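You operate a simulated robot arm through the tools that you are given. There is no shell and no other tool.

The job below is to be done with a simulated robot arm. You get a single attempt, and the scene is never put back.

TASK
Brush the black board clean and set up the grey card under the magnifier.
Fine: brush back on its mat; card on the board, grip away from the frame; magnifier on the card, lamp on. Set down upright: small brush. What is to be rubbed or washed off counts as gone when no trace of it is left.
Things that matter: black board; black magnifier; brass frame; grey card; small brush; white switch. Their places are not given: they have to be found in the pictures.

It is judged by the outcome, as a careful person would: the job done as asked, and still so three seconds after it is handed in. It fails if anything else is knocked over, pushed out of place, dropped, spilled or broken.

THE ROBOT
A 7-joint arm with a two-finger parallel gripper, fixed in place. Base frame: the origin is on the floor under the middle of its stand, x ahead of it, y to its left, z up; the work surface is at about z = 0.86. Units: m, degrees, N and s.
With the tool pointing down near the work surface it reaches from about 0.24 to 0.68 m from the base axis. Its first joint turns from -66.0 to 66.0 degrees. Payload 2.4 kg.
The TCP is the grasp point between the finger pads, 0.03 m short of the fingertips. In the tool frame z runs along the fingers and y along their closing line. The gripper opens to 0.094 m. The fingers are 0.028 m wide and 0.01 m thick; the gripper's body (0.05 by 0.096 m) begins 0.055 m behind the TCP.
Orientation is that of the tool frame in the base frame, as a unit quaternion [w, x, y, z]. With the fingers straight down and closing along the base's y, the tool's x points along the base's -x, its y along +y and its z along -z.

THE INTERFACE
- The arm moves only by the tool drive_tool. Its argument "motion" is a list of rows, each a list of 6 numbers: the shift along the tool's x, y, z in m, then the turn, a rotation vector about the tool's x, y, z in degrees. In form: [[x, y, z, wx, wy, wz], ...]. A call has 1 to 20 rows; each row is the pose to reach, as a shift and turn from the pose commanded when the call began, along the tool's axes at that moment. "jaw" is the opening, from 0 (shut) to 1 (fully open), set as the call begins (left out, the last holds). A row lasts 0.2 s, in which the tool goes at most 0.05 m and 8.6 degrees; a call with a longer step from one row to the next is refused whole, and so is a gripper value outside its range. A pose out of reach is approached as far as the arm can. The call stops where the force on the tool passes 70 N (or 10 N more than at its start, if that is more) or the arm is blocked; 0.2 s more then pass. Each finger travels about 0.153 m/s and halts on what it meets, pressing with about 21 N; the grip force reading is that of the motor and also rises with nothing between the fingers. The clock runs only during rows and for 0.2 s after the last one: add rows that repeat a pose to give the fingers time. The reply holds the time, the measured pose of the TCP, the force on the tool along the base axes, the opening and the grip force, in the units named above and with some noise, with the torque about the TCP (base axes, N m) and any sound that the robot's microphone picked up.
- Cameras (640 x 400 px; columns grow to the right, rows downward): "scene" is fixed at [0.0386, 0.4738, 1.4512]; the picture's right is [-0.75, -0.66, 0.00], its down [-0.33, 0.37, -0.87] and it looks along [0.57, -0.65, -0.50] (base axes); focal length 326 px, centre (320, 200). "wrist" rides on the gripper at [0.076, 0.014, -0.102] in the tool frame; the picture's right is [-0.18, 0.98, 0.00], its down [-0.75, -0.14, -0.64] and it looks along [-0.63, -0.12, 0.77] (tool axes); focal length 243 px, centre (320, 200).
- get_image(camera): a new picture of that camera. The clock stands still meanwhile.
- point_at(camera, pixels): for up to 12 pixels [column, row] of the newest picture of that camera ("zoom" is the newest enlarged one), the place [x, y, z] in the base frame of the surface seen there, good to about 0.003 m. The clock stands still meanwhile.
- close_up(camera, box): a new picture of the part [left, top, right, bottom] of that camera's present view, enlarged. The clock stands still meanwhile.
- job_done(): hands the job in; it is judged then, once.

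Leave the gripper open and the arm clear of the work at the hand-in unless told otherwise.

The tools are called as name(argument=value, ...) on one line, values as JSON. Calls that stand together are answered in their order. drive_tool: Moves the arm, as the interface text tells. Its arguments: {"type":"object","properties":{"motion":{"type":"array","items":{"type":"array","items":{"type":"number"}}},"jaw":{"type":"number"}},"required":["motion"]} The other tools are called the same way: get_image (camera) takes a picture; point_at (camera, pixels) gives the place of the surface under pixels of a picture; close_up (camera, box) takes an enlarged picture of a part of a camera's view; job_done () hands the job in.

At the start:

```text
time_s: 0.0
tcp_pos: [0.3942, 0.0247, 1.2903]
ee_rot: [-0.001, 0.0, 1.0, 0.0]
force: [0.3, -1.1, 0.0]
moment: [-0.01, -0.02, 0.04]
finger_gap: 0.0938
grasp_force: 0.1
```

scene: 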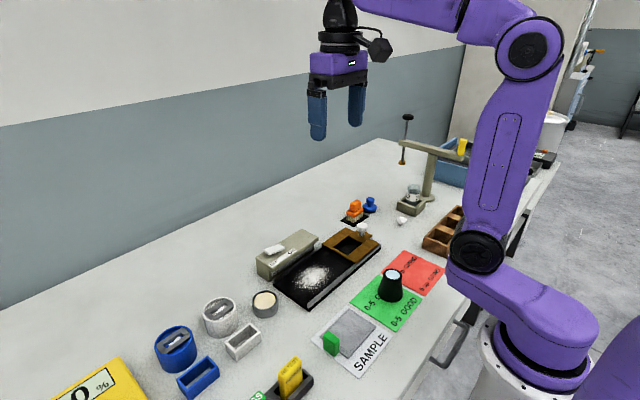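
wrist: 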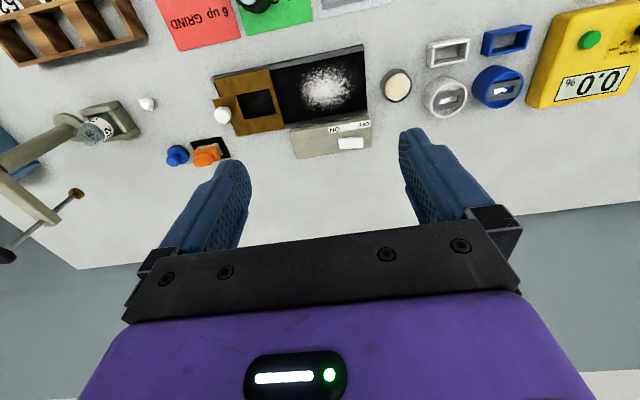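

I see the bench: a black board with white powder and a brass frame, a rocker-switch box beside it, an orange brush-like thing on a dark mat, a black magnifier on a green card, and a grey card with a green grip on the SAMPLE sheet. I'll enlarge the views first.

close_up(camera="scene", box=[240, 180, 400, 310])

close_up(camera="scene", box=[300, 240, 460, 380])

close_up(camera="wrist", box=[140, 0, 400, 170])

```text
3.08 times, centred on (320, 245) of scene
```

zoom: 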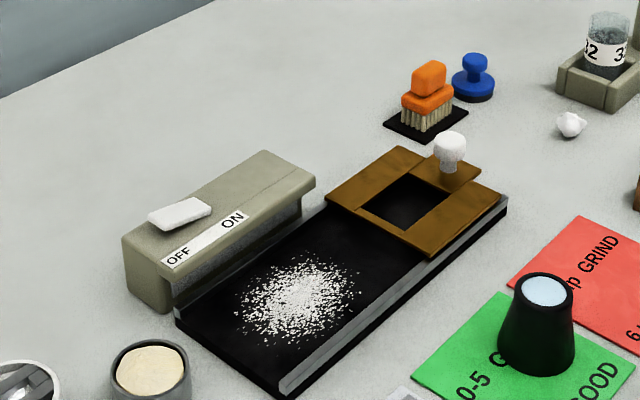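

```text
2.86 times, centred on (380, 310) of scene
```

zoom: 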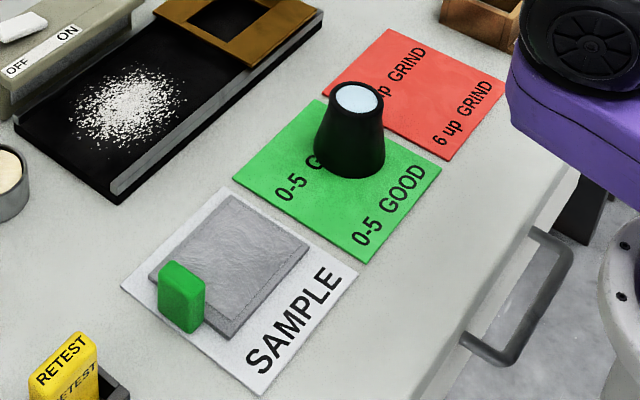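

```text
2.35 times, centred on (270, 85) of wrist
```

zoom: 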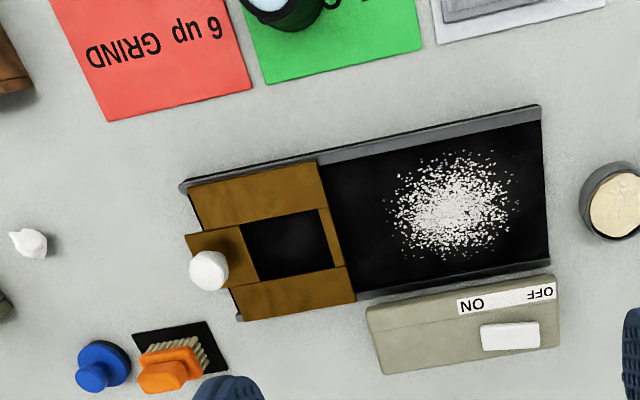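

The newest enlarged picture is the wrist one; I'll measure board corners, frame, switch, brush and mat in it: board corners near (185,185),(543,108),(549,268),(240,318), switch (510,336), box corners (367,310),(560,280),(560,362),(380,400), knob (208,270).

point_at(camera="zoom", pixels=[[186, 190], [538, 110], [546, 258], [240, 318], [325, 165], [352, 298], [208, 270], [510, 336], [370, 310], [555, 280], [450, 205], [170, 380]])

point_at(camera="wrist", pixels=[[344, 146], [355, 142], [300, 152], [372, 120], [298, 125], [205, 157], [226, 148], [195, 141], [222, 137], [190, 152], [178, 155], [397, 85]])

```text
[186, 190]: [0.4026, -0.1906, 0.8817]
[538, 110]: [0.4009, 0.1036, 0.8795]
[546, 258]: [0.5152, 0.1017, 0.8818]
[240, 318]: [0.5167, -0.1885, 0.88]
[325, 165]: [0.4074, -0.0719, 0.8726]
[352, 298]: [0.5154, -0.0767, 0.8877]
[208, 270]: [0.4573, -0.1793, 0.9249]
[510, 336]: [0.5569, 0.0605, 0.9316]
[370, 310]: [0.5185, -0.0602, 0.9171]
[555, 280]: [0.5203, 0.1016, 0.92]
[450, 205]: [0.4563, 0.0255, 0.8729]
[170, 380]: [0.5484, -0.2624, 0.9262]
```

```text
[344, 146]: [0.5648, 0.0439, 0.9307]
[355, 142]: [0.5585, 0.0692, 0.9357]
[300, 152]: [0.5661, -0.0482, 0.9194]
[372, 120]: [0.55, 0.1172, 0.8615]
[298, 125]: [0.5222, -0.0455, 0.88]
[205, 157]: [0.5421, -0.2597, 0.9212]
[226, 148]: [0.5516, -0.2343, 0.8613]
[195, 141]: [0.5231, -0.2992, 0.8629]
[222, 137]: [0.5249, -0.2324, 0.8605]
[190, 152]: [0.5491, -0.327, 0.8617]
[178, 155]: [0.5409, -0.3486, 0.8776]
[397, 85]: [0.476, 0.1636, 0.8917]
```

Board spans about x 0.40–0.517, y −0.19–0.104, surface z 0.873. Now I'll measure the card, grip, and magnifier from the scene view: magnifier top (392,275), base, card corners, green grip, and the brush.

close_up(camera="scene", box=[300, 255, 420, 380])

close_up(camera="scene", box=[330, 185, 390, 225])

close_up(camera="scene", box=[250, 220, 330, 285])

```text
3.20 times, centred on (360, 318) of scene
```

zoom: 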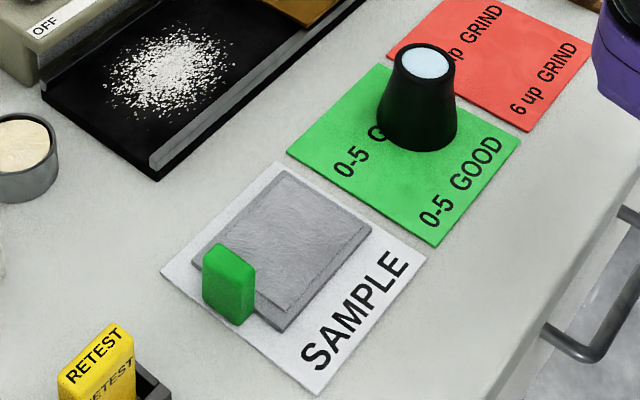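

```text
10.00 times, centred on (360, 205) of scene
```

zoom: 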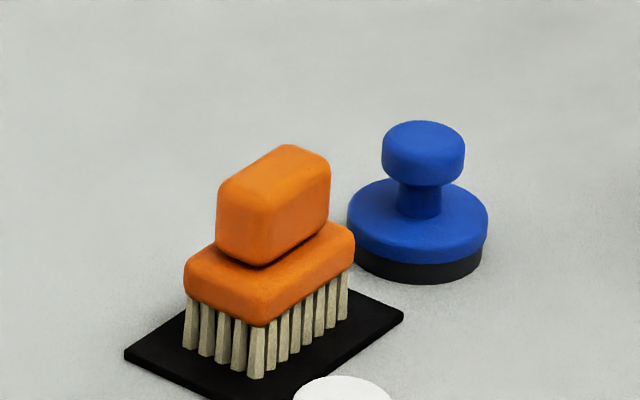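

```text
6.15 times, centred on (290, 252) of scene
```

zoom: 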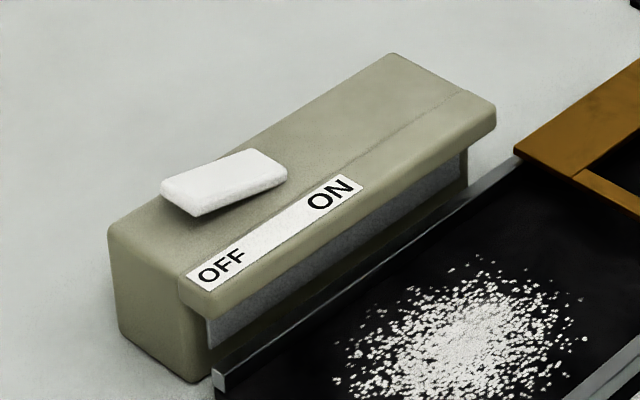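

The switch looks like a rocker: OFF end lower, ON end raised at about (285,160) in the zoom. I'll measure it, and then the card/magnifier from the scene picture.

point_at(camera="zoom", pixels=[[166, 186], [190, 209], [180, 190], [225, 172], [270, 160], [285, 175], [245, 152], [240, 187], [340, 200], [225, 265], [390, 60], [490, 110]])

get_image(camera="scene")

```text
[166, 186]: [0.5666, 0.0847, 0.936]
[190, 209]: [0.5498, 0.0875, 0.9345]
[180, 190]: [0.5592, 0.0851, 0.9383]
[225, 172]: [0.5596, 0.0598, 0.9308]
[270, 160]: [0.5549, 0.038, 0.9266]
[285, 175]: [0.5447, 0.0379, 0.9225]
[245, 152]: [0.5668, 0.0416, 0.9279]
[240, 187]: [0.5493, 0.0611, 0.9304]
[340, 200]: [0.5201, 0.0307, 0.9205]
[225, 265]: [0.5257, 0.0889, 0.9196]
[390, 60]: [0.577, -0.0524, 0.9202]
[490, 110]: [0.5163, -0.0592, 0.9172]
```

```text
taken
```

scene: 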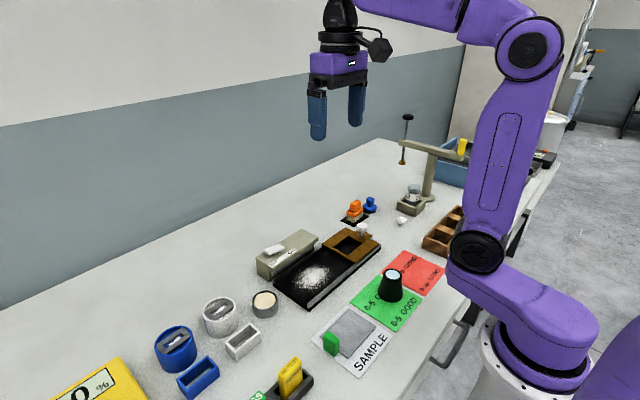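

The rocker's OFF end (y≈0.085) reads z≈0.937 and the ON end (y≈0.038) z≈0.926, so the lamp state needs checking closely later. Now I measure the card and magnifier in the scene picture.

close_up(camera="scene", box=[310, 295, 390, 365])

```text
5.71 times, centred on (350, 330) of scene
```

zoom: 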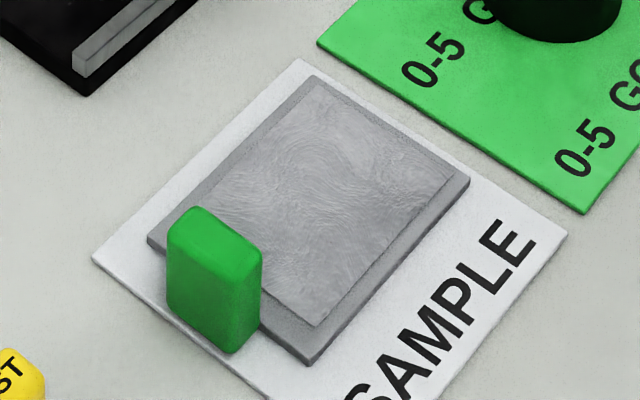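

point_at(camera="zoom", pixels=[[312, 78], [467, 180], [310, 358], [152, 238], [310, 190], [188, 212], [245, 250], [185, 228], [230, 300], [300, 62], [562, 232], [98, 258]])

point_at(camera="scene", pixels=[[393, 274], [385, 271], [401, 275], [390, 290], [379, 293], [390, 301], [403, 296], [366, 232], [361, 228], [291, 375], [264, 300], [401, 220]])

```text
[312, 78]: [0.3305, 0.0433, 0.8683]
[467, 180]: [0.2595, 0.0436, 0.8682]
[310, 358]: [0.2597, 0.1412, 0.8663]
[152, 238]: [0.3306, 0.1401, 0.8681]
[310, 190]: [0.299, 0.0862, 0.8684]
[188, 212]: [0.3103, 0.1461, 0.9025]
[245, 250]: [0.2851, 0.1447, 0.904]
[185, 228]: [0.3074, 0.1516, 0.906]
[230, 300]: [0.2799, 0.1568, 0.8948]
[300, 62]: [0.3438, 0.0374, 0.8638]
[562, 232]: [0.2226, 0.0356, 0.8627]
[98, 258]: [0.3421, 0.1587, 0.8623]
```

```text
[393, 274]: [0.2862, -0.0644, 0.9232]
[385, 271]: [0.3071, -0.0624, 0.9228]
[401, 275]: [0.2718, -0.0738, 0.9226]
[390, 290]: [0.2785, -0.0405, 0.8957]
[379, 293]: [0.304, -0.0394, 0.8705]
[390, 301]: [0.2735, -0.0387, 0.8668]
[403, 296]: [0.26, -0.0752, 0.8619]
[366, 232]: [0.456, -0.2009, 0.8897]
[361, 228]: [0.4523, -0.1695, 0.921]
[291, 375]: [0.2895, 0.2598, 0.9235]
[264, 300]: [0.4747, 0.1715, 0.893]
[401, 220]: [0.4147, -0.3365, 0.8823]
```

Card: x 0.259–0.331, y 0.043–0.141, top z 0.868, green grip on its +y end; magnifier centred about (0.285, −0.066), top 0.923. Before approaching the brush I want to know how far the stand (scene around (408,118)–(465,160)) and neighbours reach.

point_at(camera="scene", pixels=[[408, 118], [402, 161], [404, 142], [432, 150], [464, 157], [428, 180], [410, 205], [462, 145], [370, 201], [355, 207], [445, 222], [353, 220]])

close_up(camera="scene", box=[340, 100, 500, 230])

```text
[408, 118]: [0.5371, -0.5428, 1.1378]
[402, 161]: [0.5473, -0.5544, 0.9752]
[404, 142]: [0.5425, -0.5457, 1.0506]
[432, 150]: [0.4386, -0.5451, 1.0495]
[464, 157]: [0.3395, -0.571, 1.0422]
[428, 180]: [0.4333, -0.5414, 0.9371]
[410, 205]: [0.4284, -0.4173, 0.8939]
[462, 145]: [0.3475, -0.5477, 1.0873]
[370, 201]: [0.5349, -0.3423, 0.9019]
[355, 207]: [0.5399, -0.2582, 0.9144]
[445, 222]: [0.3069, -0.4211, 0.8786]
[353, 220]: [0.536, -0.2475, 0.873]
```

```text
3.08 times, centred on (420, 165) of scene
```

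zoom: 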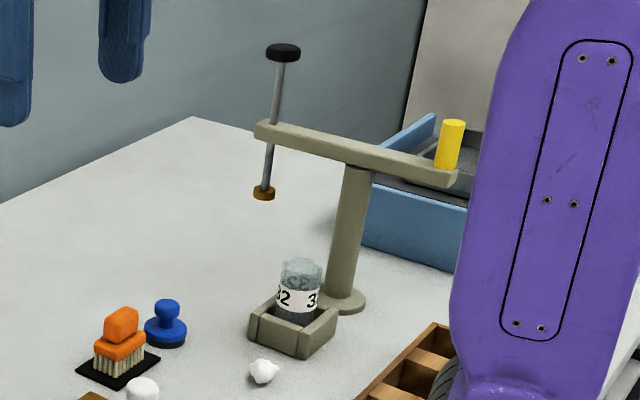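

The stand is at y≈−0.54, well away from the brush (0.54, −0.26). I move above the brush to z≈1.06 in ten steps.

drive_tool(motion=[[-0.0146, -0.0285, 0.023, 0, 0, 0], [-0.0292, -0.057, 0.046, 0, 0, 0], [-0.0438, -0.0855, 0.069, 0, 0, 0], [-0.0584, -0.114, 0.092, 0, 0, 0], [-0.073, -0.1425, 0.115, 0, 0, 0], [-0.0876, -0.171, 0.138, 0, 0, 0], [-0.1022, -0.1995, 0.161, 0, 0, 0], [-0.1168, -0.228, 0.184, 0, 0, 0], [-0.1314, -0.2565, 0.207, 0, 0, 0], [-0.146, -0.285, 0.23, 0, 0, 0], [-0.146, -0.285, 0.23, 0, 0, 0]], jaw=1.0)

get_image(camera="wrist")

```text
time_s: 2.4
tcp_pos: [0.5413, -0.2583, 1.0658]
ee_rot: [0.0, 0.0, 1.0, 0.001]
force: [-0.3, 1.1, -0.7]
moment: [-0.02, 0.01, 0.0]
finger_gap: 0.0938
grasp_force: 0.0
```

```text
taken
```

wrist: 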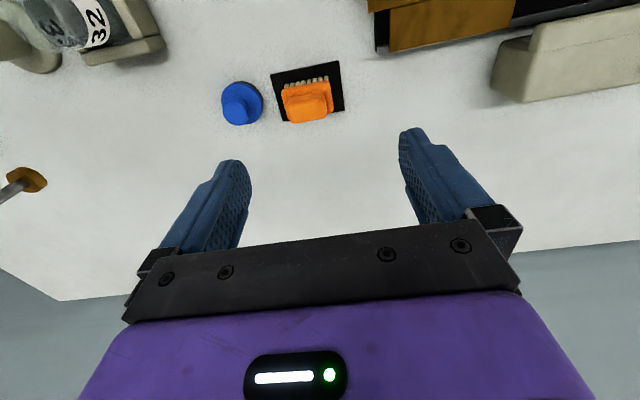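

The brush shows at about (308,98) on its mat, blue stamp at (241,103). I enlarge that region and measure.

close_up(camera="wrist", box=[210, 50, 370, 150])

```text
4.00 times, centred on (290, 100) of wrist
```

zoom: 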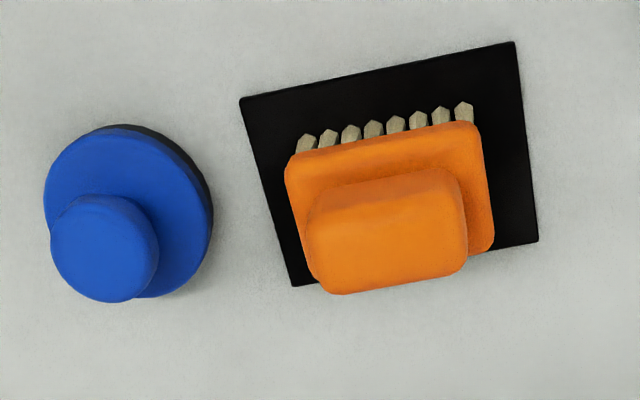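

point_at(camera="zoom", pixels=[[242, 100], [513, 44], [536, 240], [295, 284], [290, 160], [476, 126], [490, 245], [312, 215], [455, 180], [462, 262], [330, 285], [385, 235]])

point_at(camera="wrist", pixels=[[262, 103], [241, 100], [234, 108], [305, 84], [322, 80], [315, 88], [300, 93], [296, 106], [328, 100], [310, 105], [318, 118], [300, 120]])

```text
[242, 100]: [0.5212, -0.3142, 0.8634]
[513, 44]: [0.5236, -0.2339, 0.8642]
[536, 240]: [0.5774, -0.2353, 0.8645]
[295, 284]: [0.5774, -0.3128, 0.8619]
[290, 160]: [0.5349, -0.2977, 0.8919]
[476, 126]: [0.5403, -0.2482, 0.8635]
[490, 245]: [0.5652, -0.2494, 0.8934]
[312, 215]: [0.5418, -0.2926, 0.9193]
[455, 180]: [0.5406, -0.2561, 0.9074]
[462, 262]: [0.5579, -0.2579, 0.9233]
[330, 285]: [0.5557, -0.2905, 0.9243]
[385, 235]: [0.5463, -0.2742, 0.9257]
```

```text
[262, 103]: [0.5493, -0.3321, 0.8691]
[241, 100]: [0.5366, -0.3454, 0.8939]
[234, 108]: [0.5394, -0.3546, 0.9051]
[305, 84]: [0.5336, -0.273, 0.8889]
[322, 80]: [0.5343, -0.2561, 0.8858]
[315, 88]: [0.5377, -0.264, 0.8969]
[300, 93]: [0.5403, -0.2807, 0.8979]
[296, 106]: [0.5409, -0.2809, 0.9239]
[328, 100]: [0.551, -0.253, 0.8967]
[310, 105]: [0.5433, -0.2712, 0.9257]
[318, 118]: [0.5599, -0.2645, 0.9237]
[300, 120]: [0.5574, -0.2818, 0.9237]
```

Mat spans x 0.521–0.577, y −0.314…−0.234; the brush handle is about 0.02 × 0.036 centred (0.549, −0.274), top 0.9255. I issue a hold to see the settled pose and noise, and set a narrower opening (~0.056) so the finger misses the blue stamp.

drive_tool(motion=[[0, 0, 0, 0, 0, 0], [0, 0, 0, 0, 0, 0]], jaw=0.6)

```text
time_s: 3.0
tcp_pos: [0.5413, -0.2596, 1.0652]
ee_rot: [0.001, 0.0, 1.0, 0.0]
force: [0.7, 0.1, 0.0]
moment: [-0.04, -0.02, -0.02]
finger_gap: 0.0563
grasp_force: 0.0
```

Pose is steady at (0.541, −0.259, 1.065), opening 0.056. I go to above the brush centre (0.549, −0.274) at z≈0.98, then look again.

drive_tool(motion=[[-0.004, -0.0075, 0.03, 0, 0, 0], [-0.0077, -0.0147, 0.06, 0, 0, 0], [-0.0077, -0.0147, 0.085, 0, 0, 0], [-0.0077, -0.0147, 0.085, 0, 0, 0], [-0.0077, -0.0147, 0.085, 0, 0, 0]])

get_image(camera="wrist")

close_up(camera="scene", box=[320, 165, 400, 225])

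```text
time_s: 4.2
tcp_pos: [0.5472, -0.2734, 0.9771]
ee_rot: [0.0, -0.001, 1.0, 0.0]
force: [-0.2, 0.0, 0.3]
moment: [-0.04, 0.0, -0.01]
finger_gap: 0.0564
grasp_force: 0.0
```

```text
taken
```

wrist: 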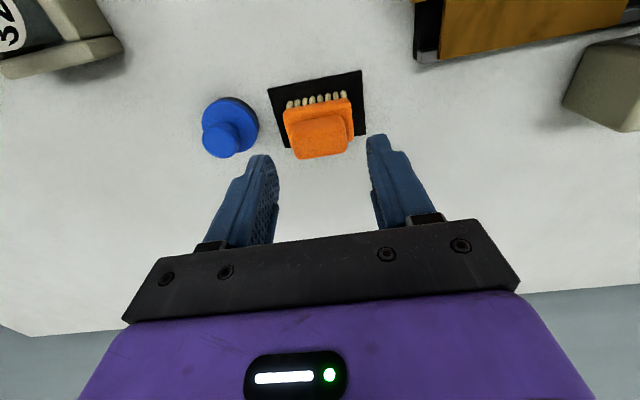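

```text
6.67 times, centred on (360, 195) of scene
```

zoom: 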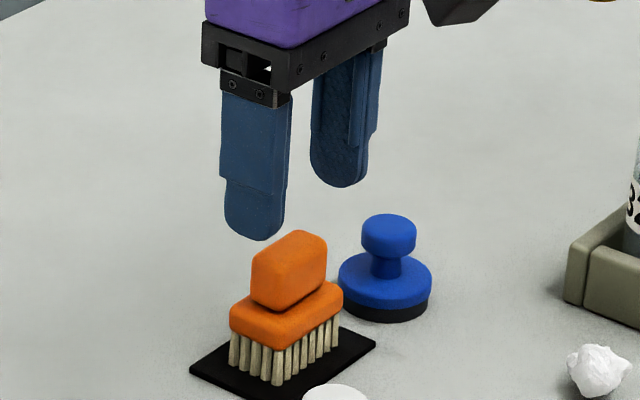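

I refine the handle and mat measure with the nearer wrist picture: handle top around (320,135), corners of mat (268,90),(362,72),(366,135).

close_up(camera="wrist", box=[250, 60, 390, 170])

```text
3.64 times, centred on (320, 115) of wrist
```

zoom: 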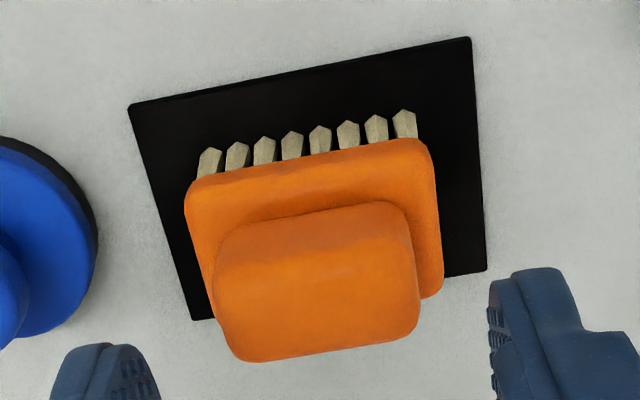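

point_at(camera="zoom", pixels=[[188, 205], [432, 155], [441, 280], [222, 275], [410, 245], [416, 320], [235, 345], [320, 300], [320, 255], [320, 345], [216, 180], [405, 128]])

```text
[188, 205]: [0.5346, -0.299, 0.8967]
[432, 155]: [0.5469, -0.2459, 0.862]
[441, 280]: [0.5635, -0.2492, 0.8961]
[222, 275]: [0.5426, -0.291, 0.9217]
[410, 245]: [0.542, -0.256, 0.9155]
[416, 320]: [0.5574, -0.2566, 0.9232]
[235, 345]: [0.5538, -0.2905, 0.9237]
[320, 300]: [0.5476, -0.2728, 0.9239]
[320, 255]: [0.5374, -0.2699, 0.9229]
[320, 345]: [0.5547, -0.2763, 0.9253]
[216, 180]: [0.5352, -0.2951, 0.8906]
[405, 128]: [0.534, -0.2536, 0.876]
```

Handle centre (0.549, −0.274), base block top ≈0.899. I descend 0.043 to TCP z≈0.934 (fingertips just above the base block), with the jaw kept at 0.6.

drive_tool(motion=[[-0.0015, -0.0005, 0.015, 0, 0, 0], [-0.0015, -0.0005, 0.03, 0, 0, 0], [-0.0015, -0.0005, 0.043, 0, 0, 0], [-0.0015, -0.0005, 0.043, 0, 0, 0], [-0.0015, -0.0005, 0.043, 0, 0, 0]])

close_up(camera="scene", box=[320, 165, 400, 225])

close_up(camera="wrist", box=[220, 70, 420, 220])

```text
time_s: 5.4
tcp_pos: [0.5492, -0.2761, 0.9333]
ee_rot: [0.0, 0.0, 1.0, 0.0]
force: [-0.2, 0.1, -0.6]
moment: [-0.01, -0.01, 0.01]
finger_gap: 0.0563
grasp_force: 0.0
```

```text
6.67 times, centred on (360, 195) of scene
```

zoom: 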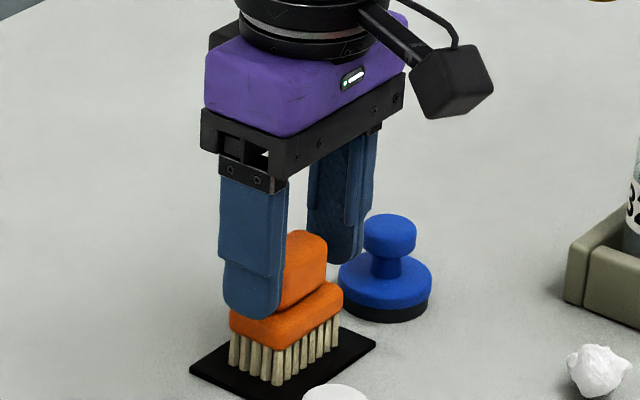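

```text
2.67 times, centred on (320, 145) of wrist
```

zoom: 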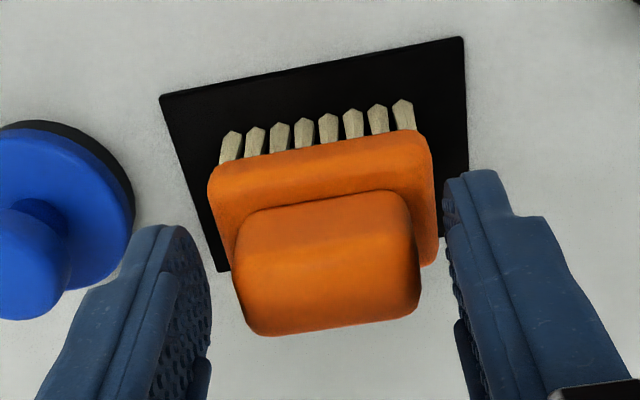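

The fingers straddle the handle with tips just above the base block. I close the jaw and hold for the grip to settle.

drive_tool(motion=[[0, 0.001, 0, 0, 0, 0], [0, 0.001, 0, 0, 0, 0], [0, 0.001, 0, 0, 0, 0]], jaw=0.0)

close_up(camera="scene", box=[320, 165, 400, 225])

```text
time_s: 6.2
tcp_pos: [0.5495, -0.2742, 0.9342]
ee_rot: [0.0, 0.0, 1.0, 0.0]
force: [0.0, 0.8, 0.4]
moment: [-0.02, -0.04, 0.0]
finger_gap: 0.0393
grasp_force: 20.2
```

```text
6.67 times, centred on (360, 195) of scene
```

zoom: 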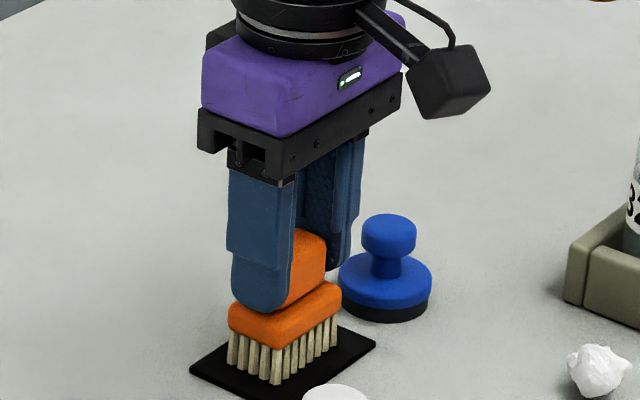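

The handle is held (gap 0.039, 20 N). I lift 0.10 straight up and carry it high to above the board near (0.46, −0.04).

drive_tool(motion=[[0, 0, -0.025, 0, 0, 0], [0, 0, -0.06, 0, 0, 0], [0, 0, -0.1, 0, 0, 0], [0.015, 0.04, -0.1, 0, 0, 0], [0.03, 0.08, -0.1, 0, 0, 0], [0.045, 0.12, -0.1, 0, 0, 0], [0.06, 0.16, -0.1, 0, 0, 0], [0.075, 0.2, -0.1, 0, 0, 0], [0.089, 0.234, -0.1, 0, 0, 0], [0.089, 0.234, -0.1, 0, 0, 0]], jaw=0.0)

get_image(camera="wrist")

get_image(camera="scene")

```text
time_s: 8.4
tcp_pos: [0.4587, -0.041, 1.0345]
ee_rot: [0.0, 0.0, 1.0, 0.001]
force: [0.2, -0.4, 0.4]
moment: [0.0, 0.02, 0.03]
finger_gap: 0.0394
grasp_force: 21.0
```

```text
taken
```

wrist: 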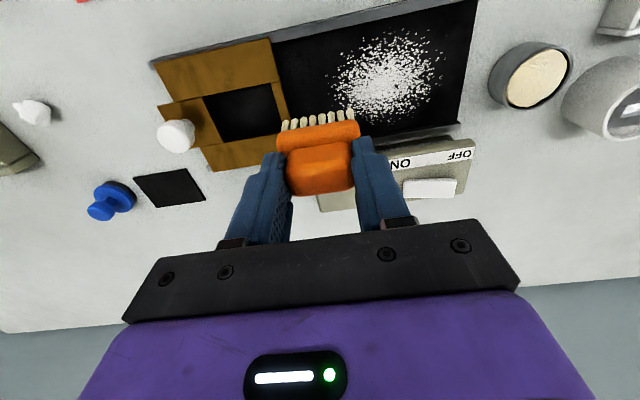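

```text
taken
```

scene: 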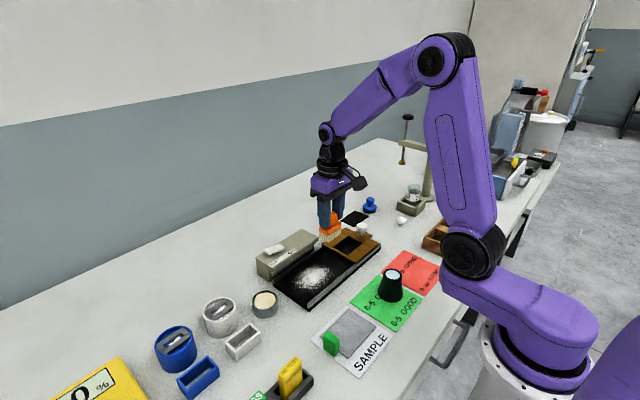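

The brush is held well. I enlarge the powder area in the wrist view and measure the powder's edges, the cup and the rails.

close_up(camera="wrist", box=[260, 0, 580, 200])

point_at(camera="wrist", pixels=[[331, 78], [442, 68], [395, 30], [380, 125], [350, 45], [425, 105], [465, 70], [492, 78], [470, 2], [462, 128], [283, 60], [290, 110]])

```text
2.00 times, centred on (420, 100) of wrist
```

zoom: 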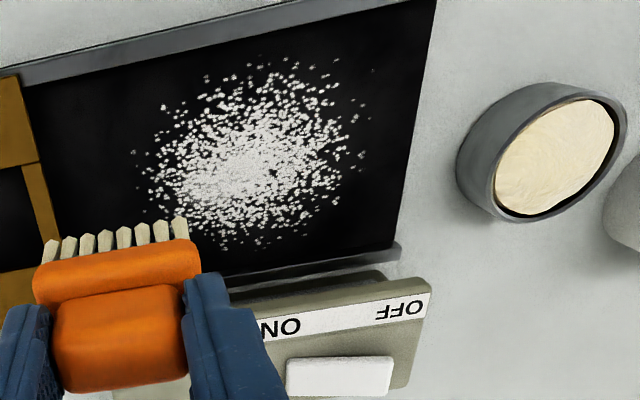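

```text
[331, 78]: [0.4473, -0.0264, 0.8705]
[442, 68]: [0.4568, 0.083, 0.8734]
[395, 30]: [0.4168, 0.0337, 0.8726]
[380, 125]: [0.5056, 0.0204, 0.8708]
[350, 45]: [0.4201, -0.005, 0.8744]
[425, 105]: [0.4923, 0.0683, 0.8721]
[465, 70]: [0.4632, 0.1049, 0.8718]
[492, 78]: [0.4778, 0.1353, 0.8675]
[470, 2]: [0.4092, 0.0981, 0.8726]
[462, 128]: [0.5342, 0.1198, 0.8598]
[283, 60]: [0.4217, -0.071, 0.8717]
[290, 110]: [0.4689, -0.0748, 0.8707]
```

Powder covers x 0.417–0.505, y −0.03…0.085; board surface ≈0.872; cup starts near y 0.135. I lower the brush at (0.46, −0.037) just to bristle contact, TCP z≈0.943, watching the force.

drive_tool(motion=[[0, 0.004, 0.03, 0, 0, 0], [0, 0.004, 0.06, 0, 0, 0], [0, 0.004, 0.08, 0, 0, 0], [0, 0.004, 0.087, 0, 0, 0], [0, 0.004, 0.091, 0, 0, 0], [0, 0.004, 0.0925, 0, 0, 0]])

close_up(camera="scene", box=[250, 190, 400, 310])

```text
time_s: 9.8
tcp_pos: [0.4609, -0.0365, 0.9409]
ee_rot: [0.0, 0.0, 1.0, 0.0]
force: [-0.4, 0.9, 4.2]
moment: [-0.13, 0.06, 0.02]
finger_gap: 0.0394
grasp_force: 20.9
```

```text
3.33 times, centred on (325, 250) of scene
```

zoom: 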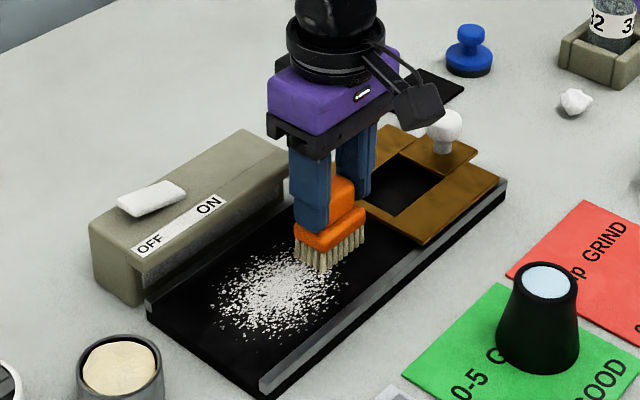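

The bristles touch with about 4 N. I sweep slowly toward +y along the middle of the board to y≈0.09 (short of the cup) and look.

drive_tool(motion=[[0, 0.015, 0, 0, 0, 0], [0, 0.03, 0, 0, 0, 0], [0, 0.045, 0, 0, 0, 0], [0, 0.06, 0, 0, 0, 0], [0, 0.075, 0, 0, 0, 0], [0, 0.09, 0, 0, 0, 0], [0, 0.105, 0, 0, 0, 0], [0, 0.12, 0, 0, 0, 0], [0, 0.127, 0, 0, 0, 0]])

close_up(camera="scene", box=[250, 190, 400, 310])

get_image(camera="wrist")

```text
time_s: 11.8
tcp_pos: [0.4604, 0.091, 0.942]
ee_rot: [0.0, -0.001, 1.0, 0.0]
force: [0.2, -0.4, -0.4]
moment: [0.0, -0.01, 0.01]
finger_gap: 0.0393
grasp_force: 21.0
```

```text
3.33 times, centred on (325, 250) of scene
```

zoom: 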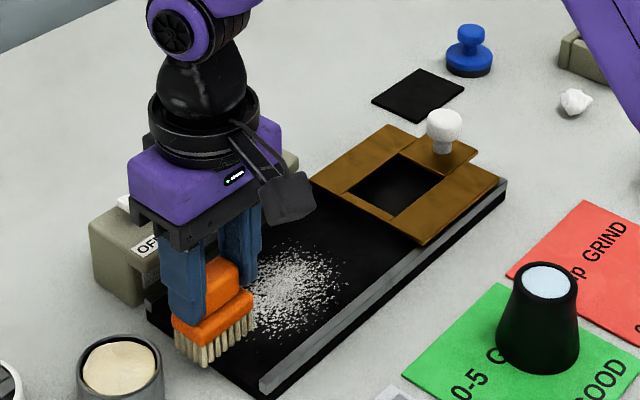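

```text
taken
```

wrist: 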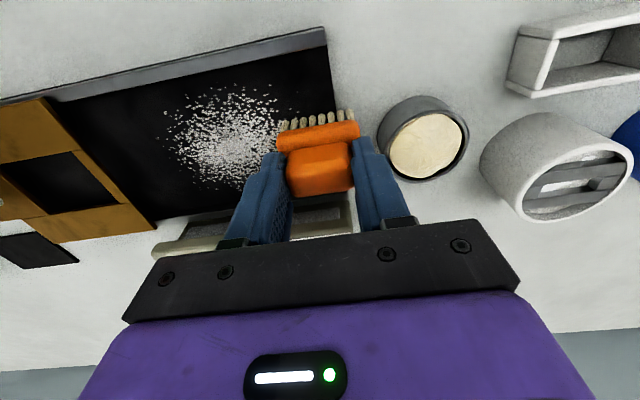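

The powder looks dimmer but not gone, and the contact force has dropped to about zero. I enlarge the powder to see what the pass did.

close_up(camera="wrist", box=[140, 60, 380, 220])

close_up(camera="scene", box=[270, 240, 350, 310])

```text
2.50 times, centred on (260, 140) of wrist
```

zoom: 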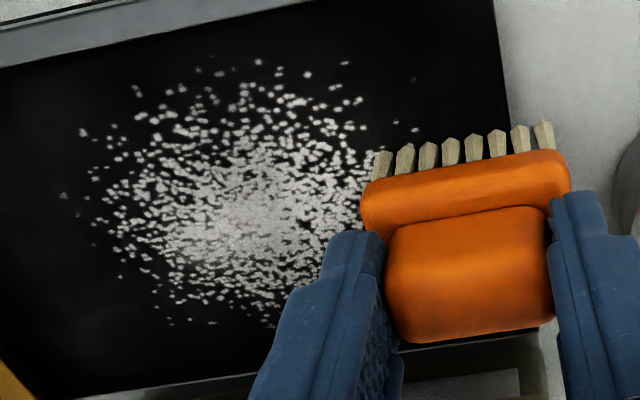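

```text
5.71 times, centred on (310, 275) of scene
```

zoom: 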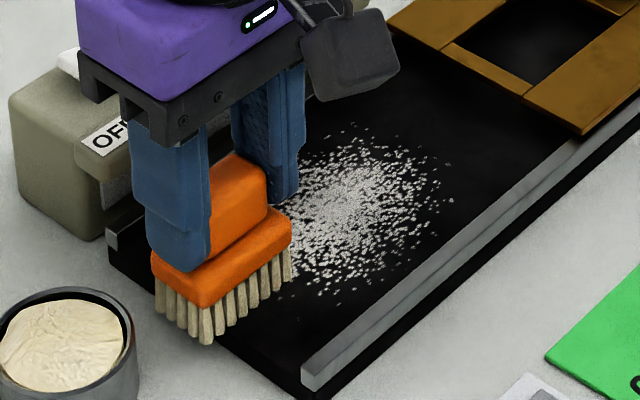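

The whole patch faded evenly, so rubbing works and more strokes are needed. I press about 1.5 mm further and rub back and forth: along x≈0.486, then back along x≈0.46, then shift to x≈0.434.

drive_tool(motion=[[-0.013, -0.005, 0.0015, 0, 0, 0], [-0.025, -0.01, 0.0015, 0, 0, 0], [-0.025, -0.03, 0.0015, 0, 0, 0], [-0.025, -0.05, 0.0015, 0, 0, 0], [-0.025, -0.07, 0.0015, 0, 0, 0], [-0.025, -0.09, 0.0015, 0, 0, 0], [-0.025, -0.11, 0.0015, 0, 0, 0], [-0.025, -0.125, 0.0015, 0, 0, 0], [-0.0, -0.125, 0.0015, 0, 0, 0], [0, -0.105, 0.0015, 0, 0, 0], [0, -0.085, 0.0015, 0, 0, 0], [0, -0.065, 0.0015, 0, 0, 0], [0, -0.045, 0.0015, 0, 0, 0], [0, -0.025, 0.0015, 0, 0, 0], [0, -0.005, 0.0015, 0, 0, 0], [0.014, -0.005, 0.0015, 0, 0, 0], [0.026, -0.005, 0.0015, 0, 0, 0]])

close_up(camera="scene", box=[250, 200, 370, 310])

close_up(camera="wrist", box=[100, 30, 420, 230])

```text
time_s: 15.4
tcp_pos: [0.4328, 0.0864, 0.9395]
ee_rot: [0.001, -0.001, 1.0, 0.0]
force: [0.0, -0.2, -0.7]
moment: [-0.02, 0.01, -0.02]
finger_gap: 0.0394
grasp_force: 21.1
```

```text
3.64 times, centred on (310, 255) of scene
```

zoom: 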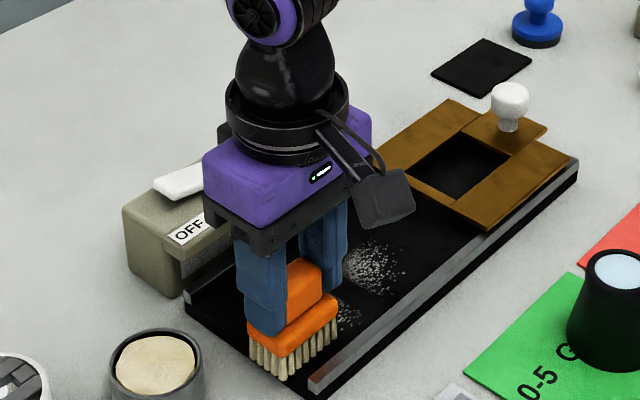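

```text
2.00 times, centred on (260, 130) of wrist
```

zoom: 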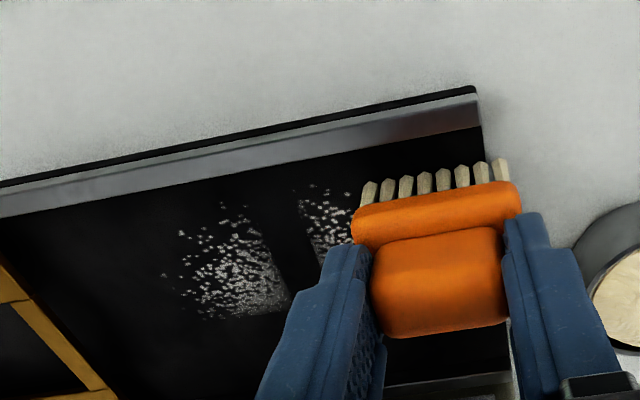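

Much has gone: a cleared stripe and the far side look clean, with two faint patches left on the near half. I continue strokes along x≈0.433, then 0.446, then 0.46.

drive_tool(motion=[[0, -0.02, 0, 0, 0, 0], [0, -0.04, 0, 0, 0, 0], [0, -0.06, 0, 0, 0, 0], [0, -0.08, 0, 0, 0, 0], [0, -0.1, 0, 0, 0, 0], [0, -0.12, 0, 0, 0, 0], [-0.014, -0.12, 0, 0, 0, 0], [-0.014, -0.1, 0, 0, 0, 0], [-0.014, -0.08, 0, 0, 0, 0], [-0.014, -0.06, 0, 0, 0, 0], [-0.014, -0.04, 0, 0, 0, 0], [-0.014, -0.02, 0, 0, 0, 0], [-0.014, -0.0, 0, 0, 0, 0], [-0.03, 0, 0, 0, 0, 0], [-0.03, -0.02, 0, 0, 0, 0], [-0.03, -0.04, 0, 0, 0, 0], [-0.03, -0.06, 0, 0, 0, 0], [-0.03, -0.08, 0, 0, 0, 0], [-0.03, -0.1, 0, 0, 0, 0], [-0.03, -0.12, 0, 0, 0, 0]])

close_up(camera="scene", box=[250, 200, 370, 310])

close_up(camera="wrist", box=[240, 0, 560, 200])

```text
time_s: 19.6
tcp_pos: [0.4643, -0.0354, 0.9402]
ee_rot: [0.0, 0.0, 1.0, 0.0]
force: [0.1, 0.1, -1.3]
moment: [0.01, -0.02, -0.02]
finger_gap: 0.0395
grasp_force: 20.9
```

```text
3.64 times, centred on (310, 255) of scene
```

zoom: 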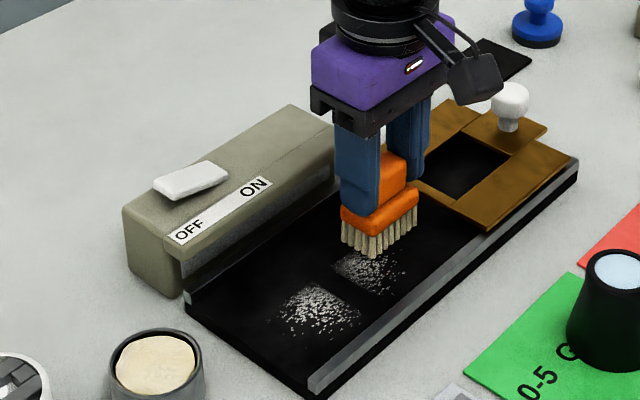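

```text
2.00 times, centred on (400, 100) of wrist
```

zoom: 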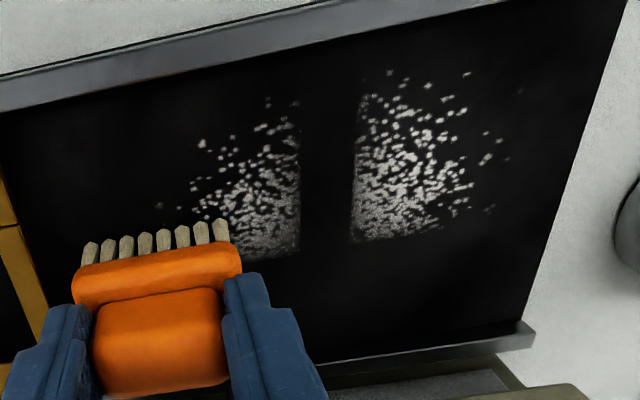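

Two faint patches remain at x≲0.46, and the force reads zero, so the bristles are barely touching now. I lower in small steps here to find firm contact.

drive_tool(motion=[[0, 0, 0.001, 0, 0, 0], [0, 0, 0.002, 0, 0, 0], [0, 0, 0.002, 0, 0, 0]])

close_up(camera="scene", box=[310, 220, 370, 290])

```text
time_s: 20.4
tcp_pos: [0.4646, -0.0346, 0.9387]
ee_rot: [0.002, -0.001, 1.0, 0.0]
force: [-0.6, 0.9, 18.1]
moment: [-0.01, 0.08, 0.02]
finger_gap: 0.0394
grasp_force: 21.5
```

```text
5.71 times, centred on (340, 255) of scene
```

zoom: 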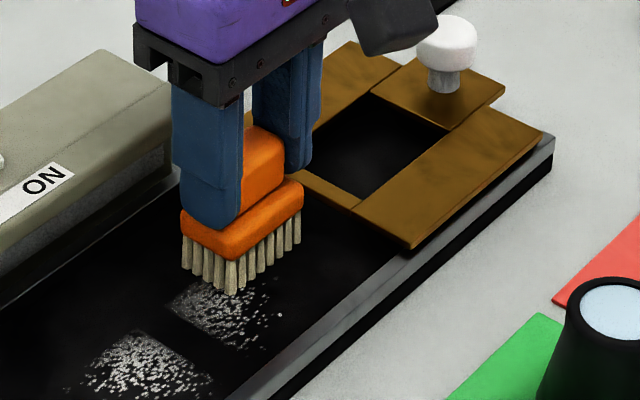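

Firm contact now (18 N). I ease off 0.5 mm and stroke over the two patches: along x≈0.446, then x≈0.432, back and forth.

drive_tool(motion=[[0.01, 0.0, -0.0005, 0, 0, 0], [0.018, 0.0, -0.0005, 0, 0, 0], [0.018, 0.02, -0.0005, 0, 0, 0], [0.018, 0.04, -0.0005, 0, 0, 0], [0.018, 0.06, -0.0005, 0, 0, 0], [0.018, 0.08, -0.0005, 0, 0, 0], [0.018, 0.1, -0.0005, 0, 0, 0], [0.018, 0.12, -0.0005, 0, 0, 0]])

close_up(camera="wrist", box=[100, 30, 420, 230])

close_up(camera="scene", box=[250, 200, 370, 310])

```text
time_s: 22.2
tcp_pos: [0.4465, 0.0856, 0.9378]
ee_rot: [0.001, -0.001, 1.0, 0.001]
force: [0.4, -10.0, 33.3]
moment: [-0.47, -0.11, 0.07]
finger_gap: 0.0395
grasp_force: 20.9
```

```text
2.00 times, centred on (260, 130) of wrist
```

zoom: 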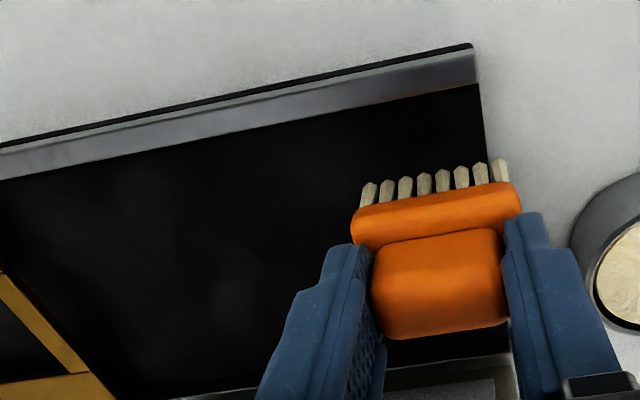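

```text
3.64 times, centred on (310, 255) of scene
```

zoom: 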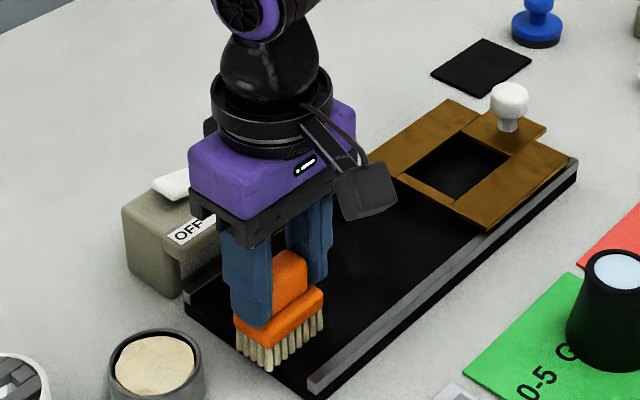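

The powder looks gone in both views; force is high at 33 N so I lift the brush 0.08 and inspect the board for any trace.

drive_tool(motion=[[0, 0, -0.003, 0, 0, 0], [0, 0, -0.04, 0, 0, 0], [0, -0.03, -0.08, 0, 0, 0], [0.0, -0.07, -0.1, 0, 0, 0], [0.04, -0.08, -0.1, 0, 0, 0], [0.08, -0.08, -0.1, 0, 0, 0], [0.08, -0.08, -0.1, 0, 0, 0]])

close_up(camera="wrist", box=[160, 0, 480, 200])

close_up(camera="scene", box=[260, 220, 380, 310])

```text
time_s: 23.8
tcp_pos: [0.3649, 0.0057, 1.0359]
ee_rot: [0.0, -0.001, 1.0, 0.0]
force: [-0.2, 0.1, -1.3]
moment: [0.0, -0.03, -0.01]
finger_gap: 0.0395
grasp_force: 20.9
```

```text
2.00 times, centred on (320, 100) of wrist
```

zoom: 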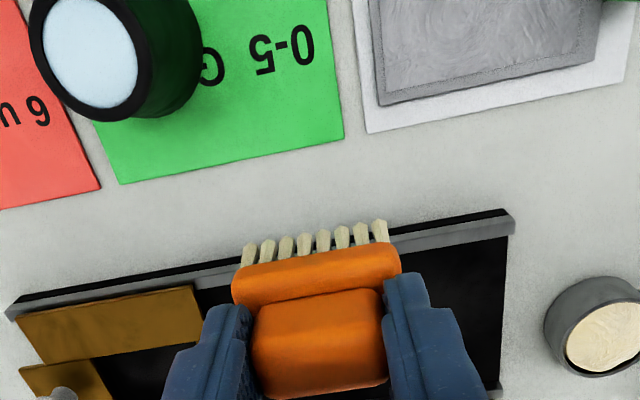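

```text
4.44 times, centred on (320, 265) of scene
```

zoom: 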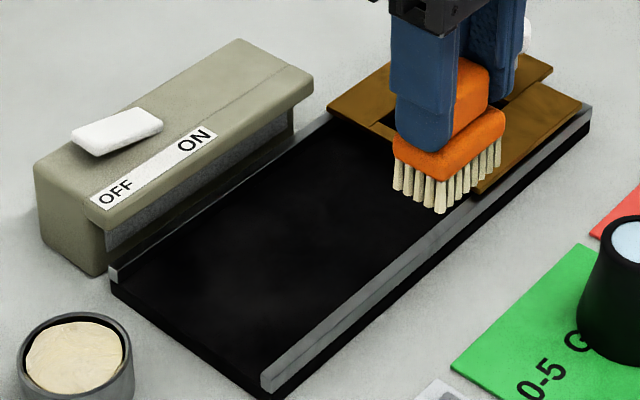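

I shift to a better viewpoint (x≈0.46, y≈−0.06) to inspect the board with the wrist camera.

drive_tool(motion=[[-0.03, -0.02, 0, 0, 0, 0], [-0.06, -0.04, 0, 0, 0, 0], [-0.095, -0.065, 0, 0, 0, 0], [-0.095, -0.065, 0, 0, 0, 0]])

close_up(camera="wrist", box=[280, 0, 520, 150])

close_up(camera="scene", box=[270, 235, 350, 310])

```text
time_s: 24.8
tcp_pos: [0.4622, -0.0596, 1.0393]
ee_rot: [0.0, -0.001, 1.0, -0.001]
force: [0.5, 0.4, -1.4]
moment: [0.0, 0.01, -0.02]
finger_gap: 0.0394
grasp_force: 21.4
```

```text
2.67 times, centred on (400, 75) of wrist
```

zoom: 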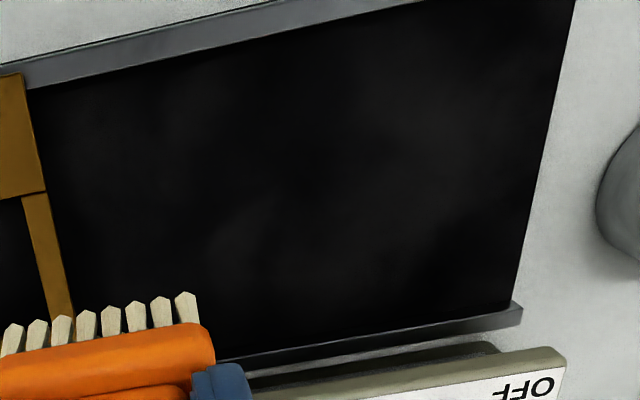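

```text
5.33 times, centred on (310, 272) of scene
```

zoom: 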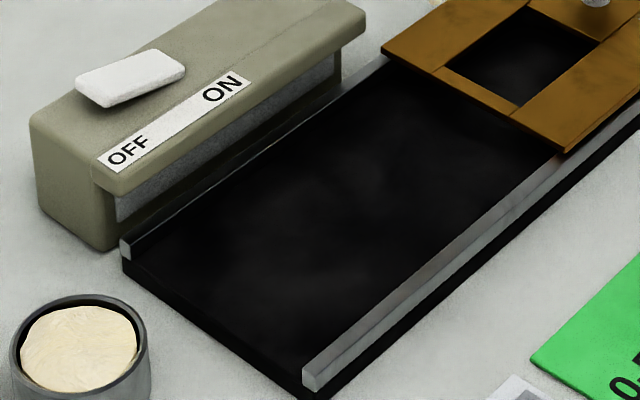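

The board looks black all over with only its faint texture. To be sure no thin residue remains, I do one more full round of gentle strokes across the width: x≈0.486, 0.459, 0.432.

drive_tool(motion=[[-0.024, 0.0236, 0.03, 0, 0, 0], [-0.024, 0.0236, 0.07, 0, 0, 0], [-0.024, 0.0236, 0.092, 0, 0, 0], [-0.024, 0.0236, 0.0988, 0, 0, 0], [-0.024, 0.0486, 0.0988, 0, 0, 0], [-0.024, 0.0736, 0.0988, 0, 0, 0], [-0.024, 0.0986, 0.0988, 0, 0, 0], [-0.024, 0.1236, 0.0988, 0, 0, 0], [-0.024, 0.1476, 0.0988, 0, 0, 0], [0.003, 0.1476, 0.0988, 0, 0, 0], [0.003, 0.1236, 0.0988, 0, 0, 0], [0.003, 0.0986, 0.0988, 0, 0, 0], [0.003, 0.0736, 0.0988, 0, 0, 0], [0.003, 0.0486, 0.0988, 0, 0, 0], [0.003, 0.0236, 0.0988, 0, 0, 0], [0.03, 0.0236, 0.0988, 0, 0, 0], [0.03, 0.0566, 0.0988, 0, 0, 0], [0.03, 0.0896, 0.0988, 0, 0, 0], [0.03, 0.1226, 0.0988, 0, 0, 0], [0.03, 0.1476, 0.0988, 0, 0, 0]])

close_up(camera="scene", box=[250, 200, 370, 310])

```text
time_s: 29.0
tcp_pos: [0.4325, 0.0868, 0.9381]
ee_rot: [0.001, -0.002, 1.0, -0.001]
force: [0.5, -14.1, 42.5]
moment: [-0.54, -0.3, 0.01]
finger_gap: 0.0396
grasp_force: 21.0
```

```text
3.64 times, centred on (310, 255) of scene
```

zoom: 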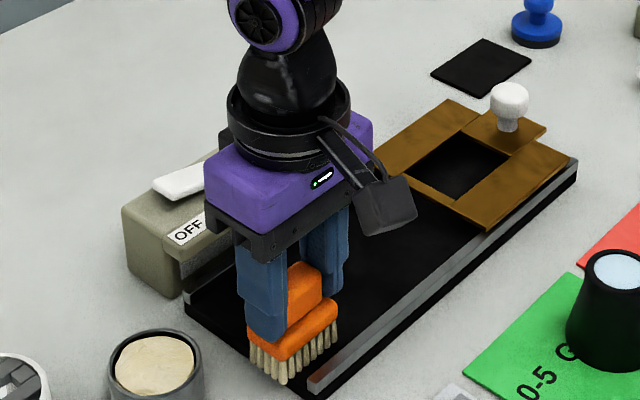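

The stroke set is done (42 N at its end, so I lift now). I raise 0.10 and carry the brush back to above its mat at (0.549, −0.274).

drive_tool(motion=[[0, 0, -0.01, 0, 0, 0], [0, 0, -0.055, 0, 0, 0], [0, 0, -0.1, 0, 0, 0], [-0.0129, -0.0401, -0.1, 0, 0, 0], [-0.0258, -0.0802, -0.1, 0, 0, 0], [-0.0387, -0.1203, -0.1, 0, 0, 0], [-0.0516, -0.1604, -0.1, 0, 0, 0], [-0.0645, -0.2005, -0.1, 0, 0, 0], [-0.0774, -0.2406, -0.1, 0, 0, 0], [-0.0903, -0.2807, -0.1, 0, 0, 0], [-0.1032, -0.3208, -0.1, 0, 0, 0], [-0.1165, -0.361, -0.1, 0, 0, 0], [-0.1165, -0.361, -0.1, 0, 0, 0]])

get_image(camera="wrist")

close_up(camera="scene", box=[250, 160, 410, 310])

```text
time_s: 31.8
tcp_pos: [0.5484, -0.2719, 1.0409]
ee_rot: [0.0, 0.0, 1.0, 0.0]
force: [-0.6, -0.8, -0.7]
moment: [0.05, 0.0, -0.01]
finger_gap: 0.0399
grasp_force: 20.7
```

```text
taken
```

wrist: 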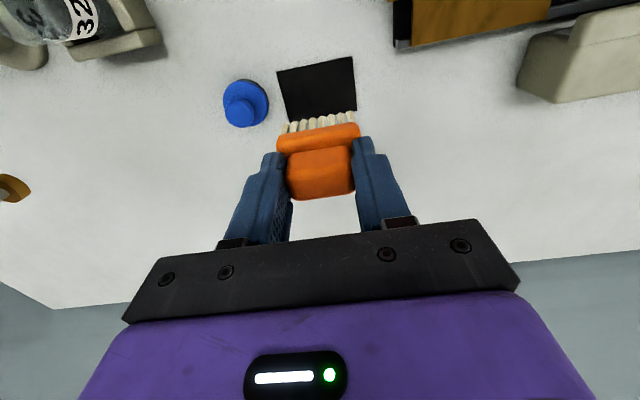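

```text
2.67 times, centred on (330, 235) of scene
```

zoom: 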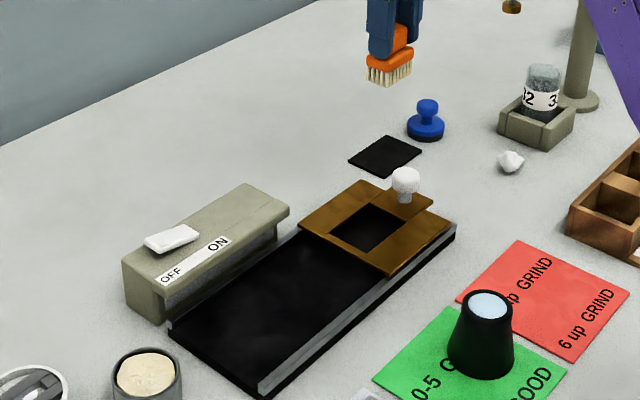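

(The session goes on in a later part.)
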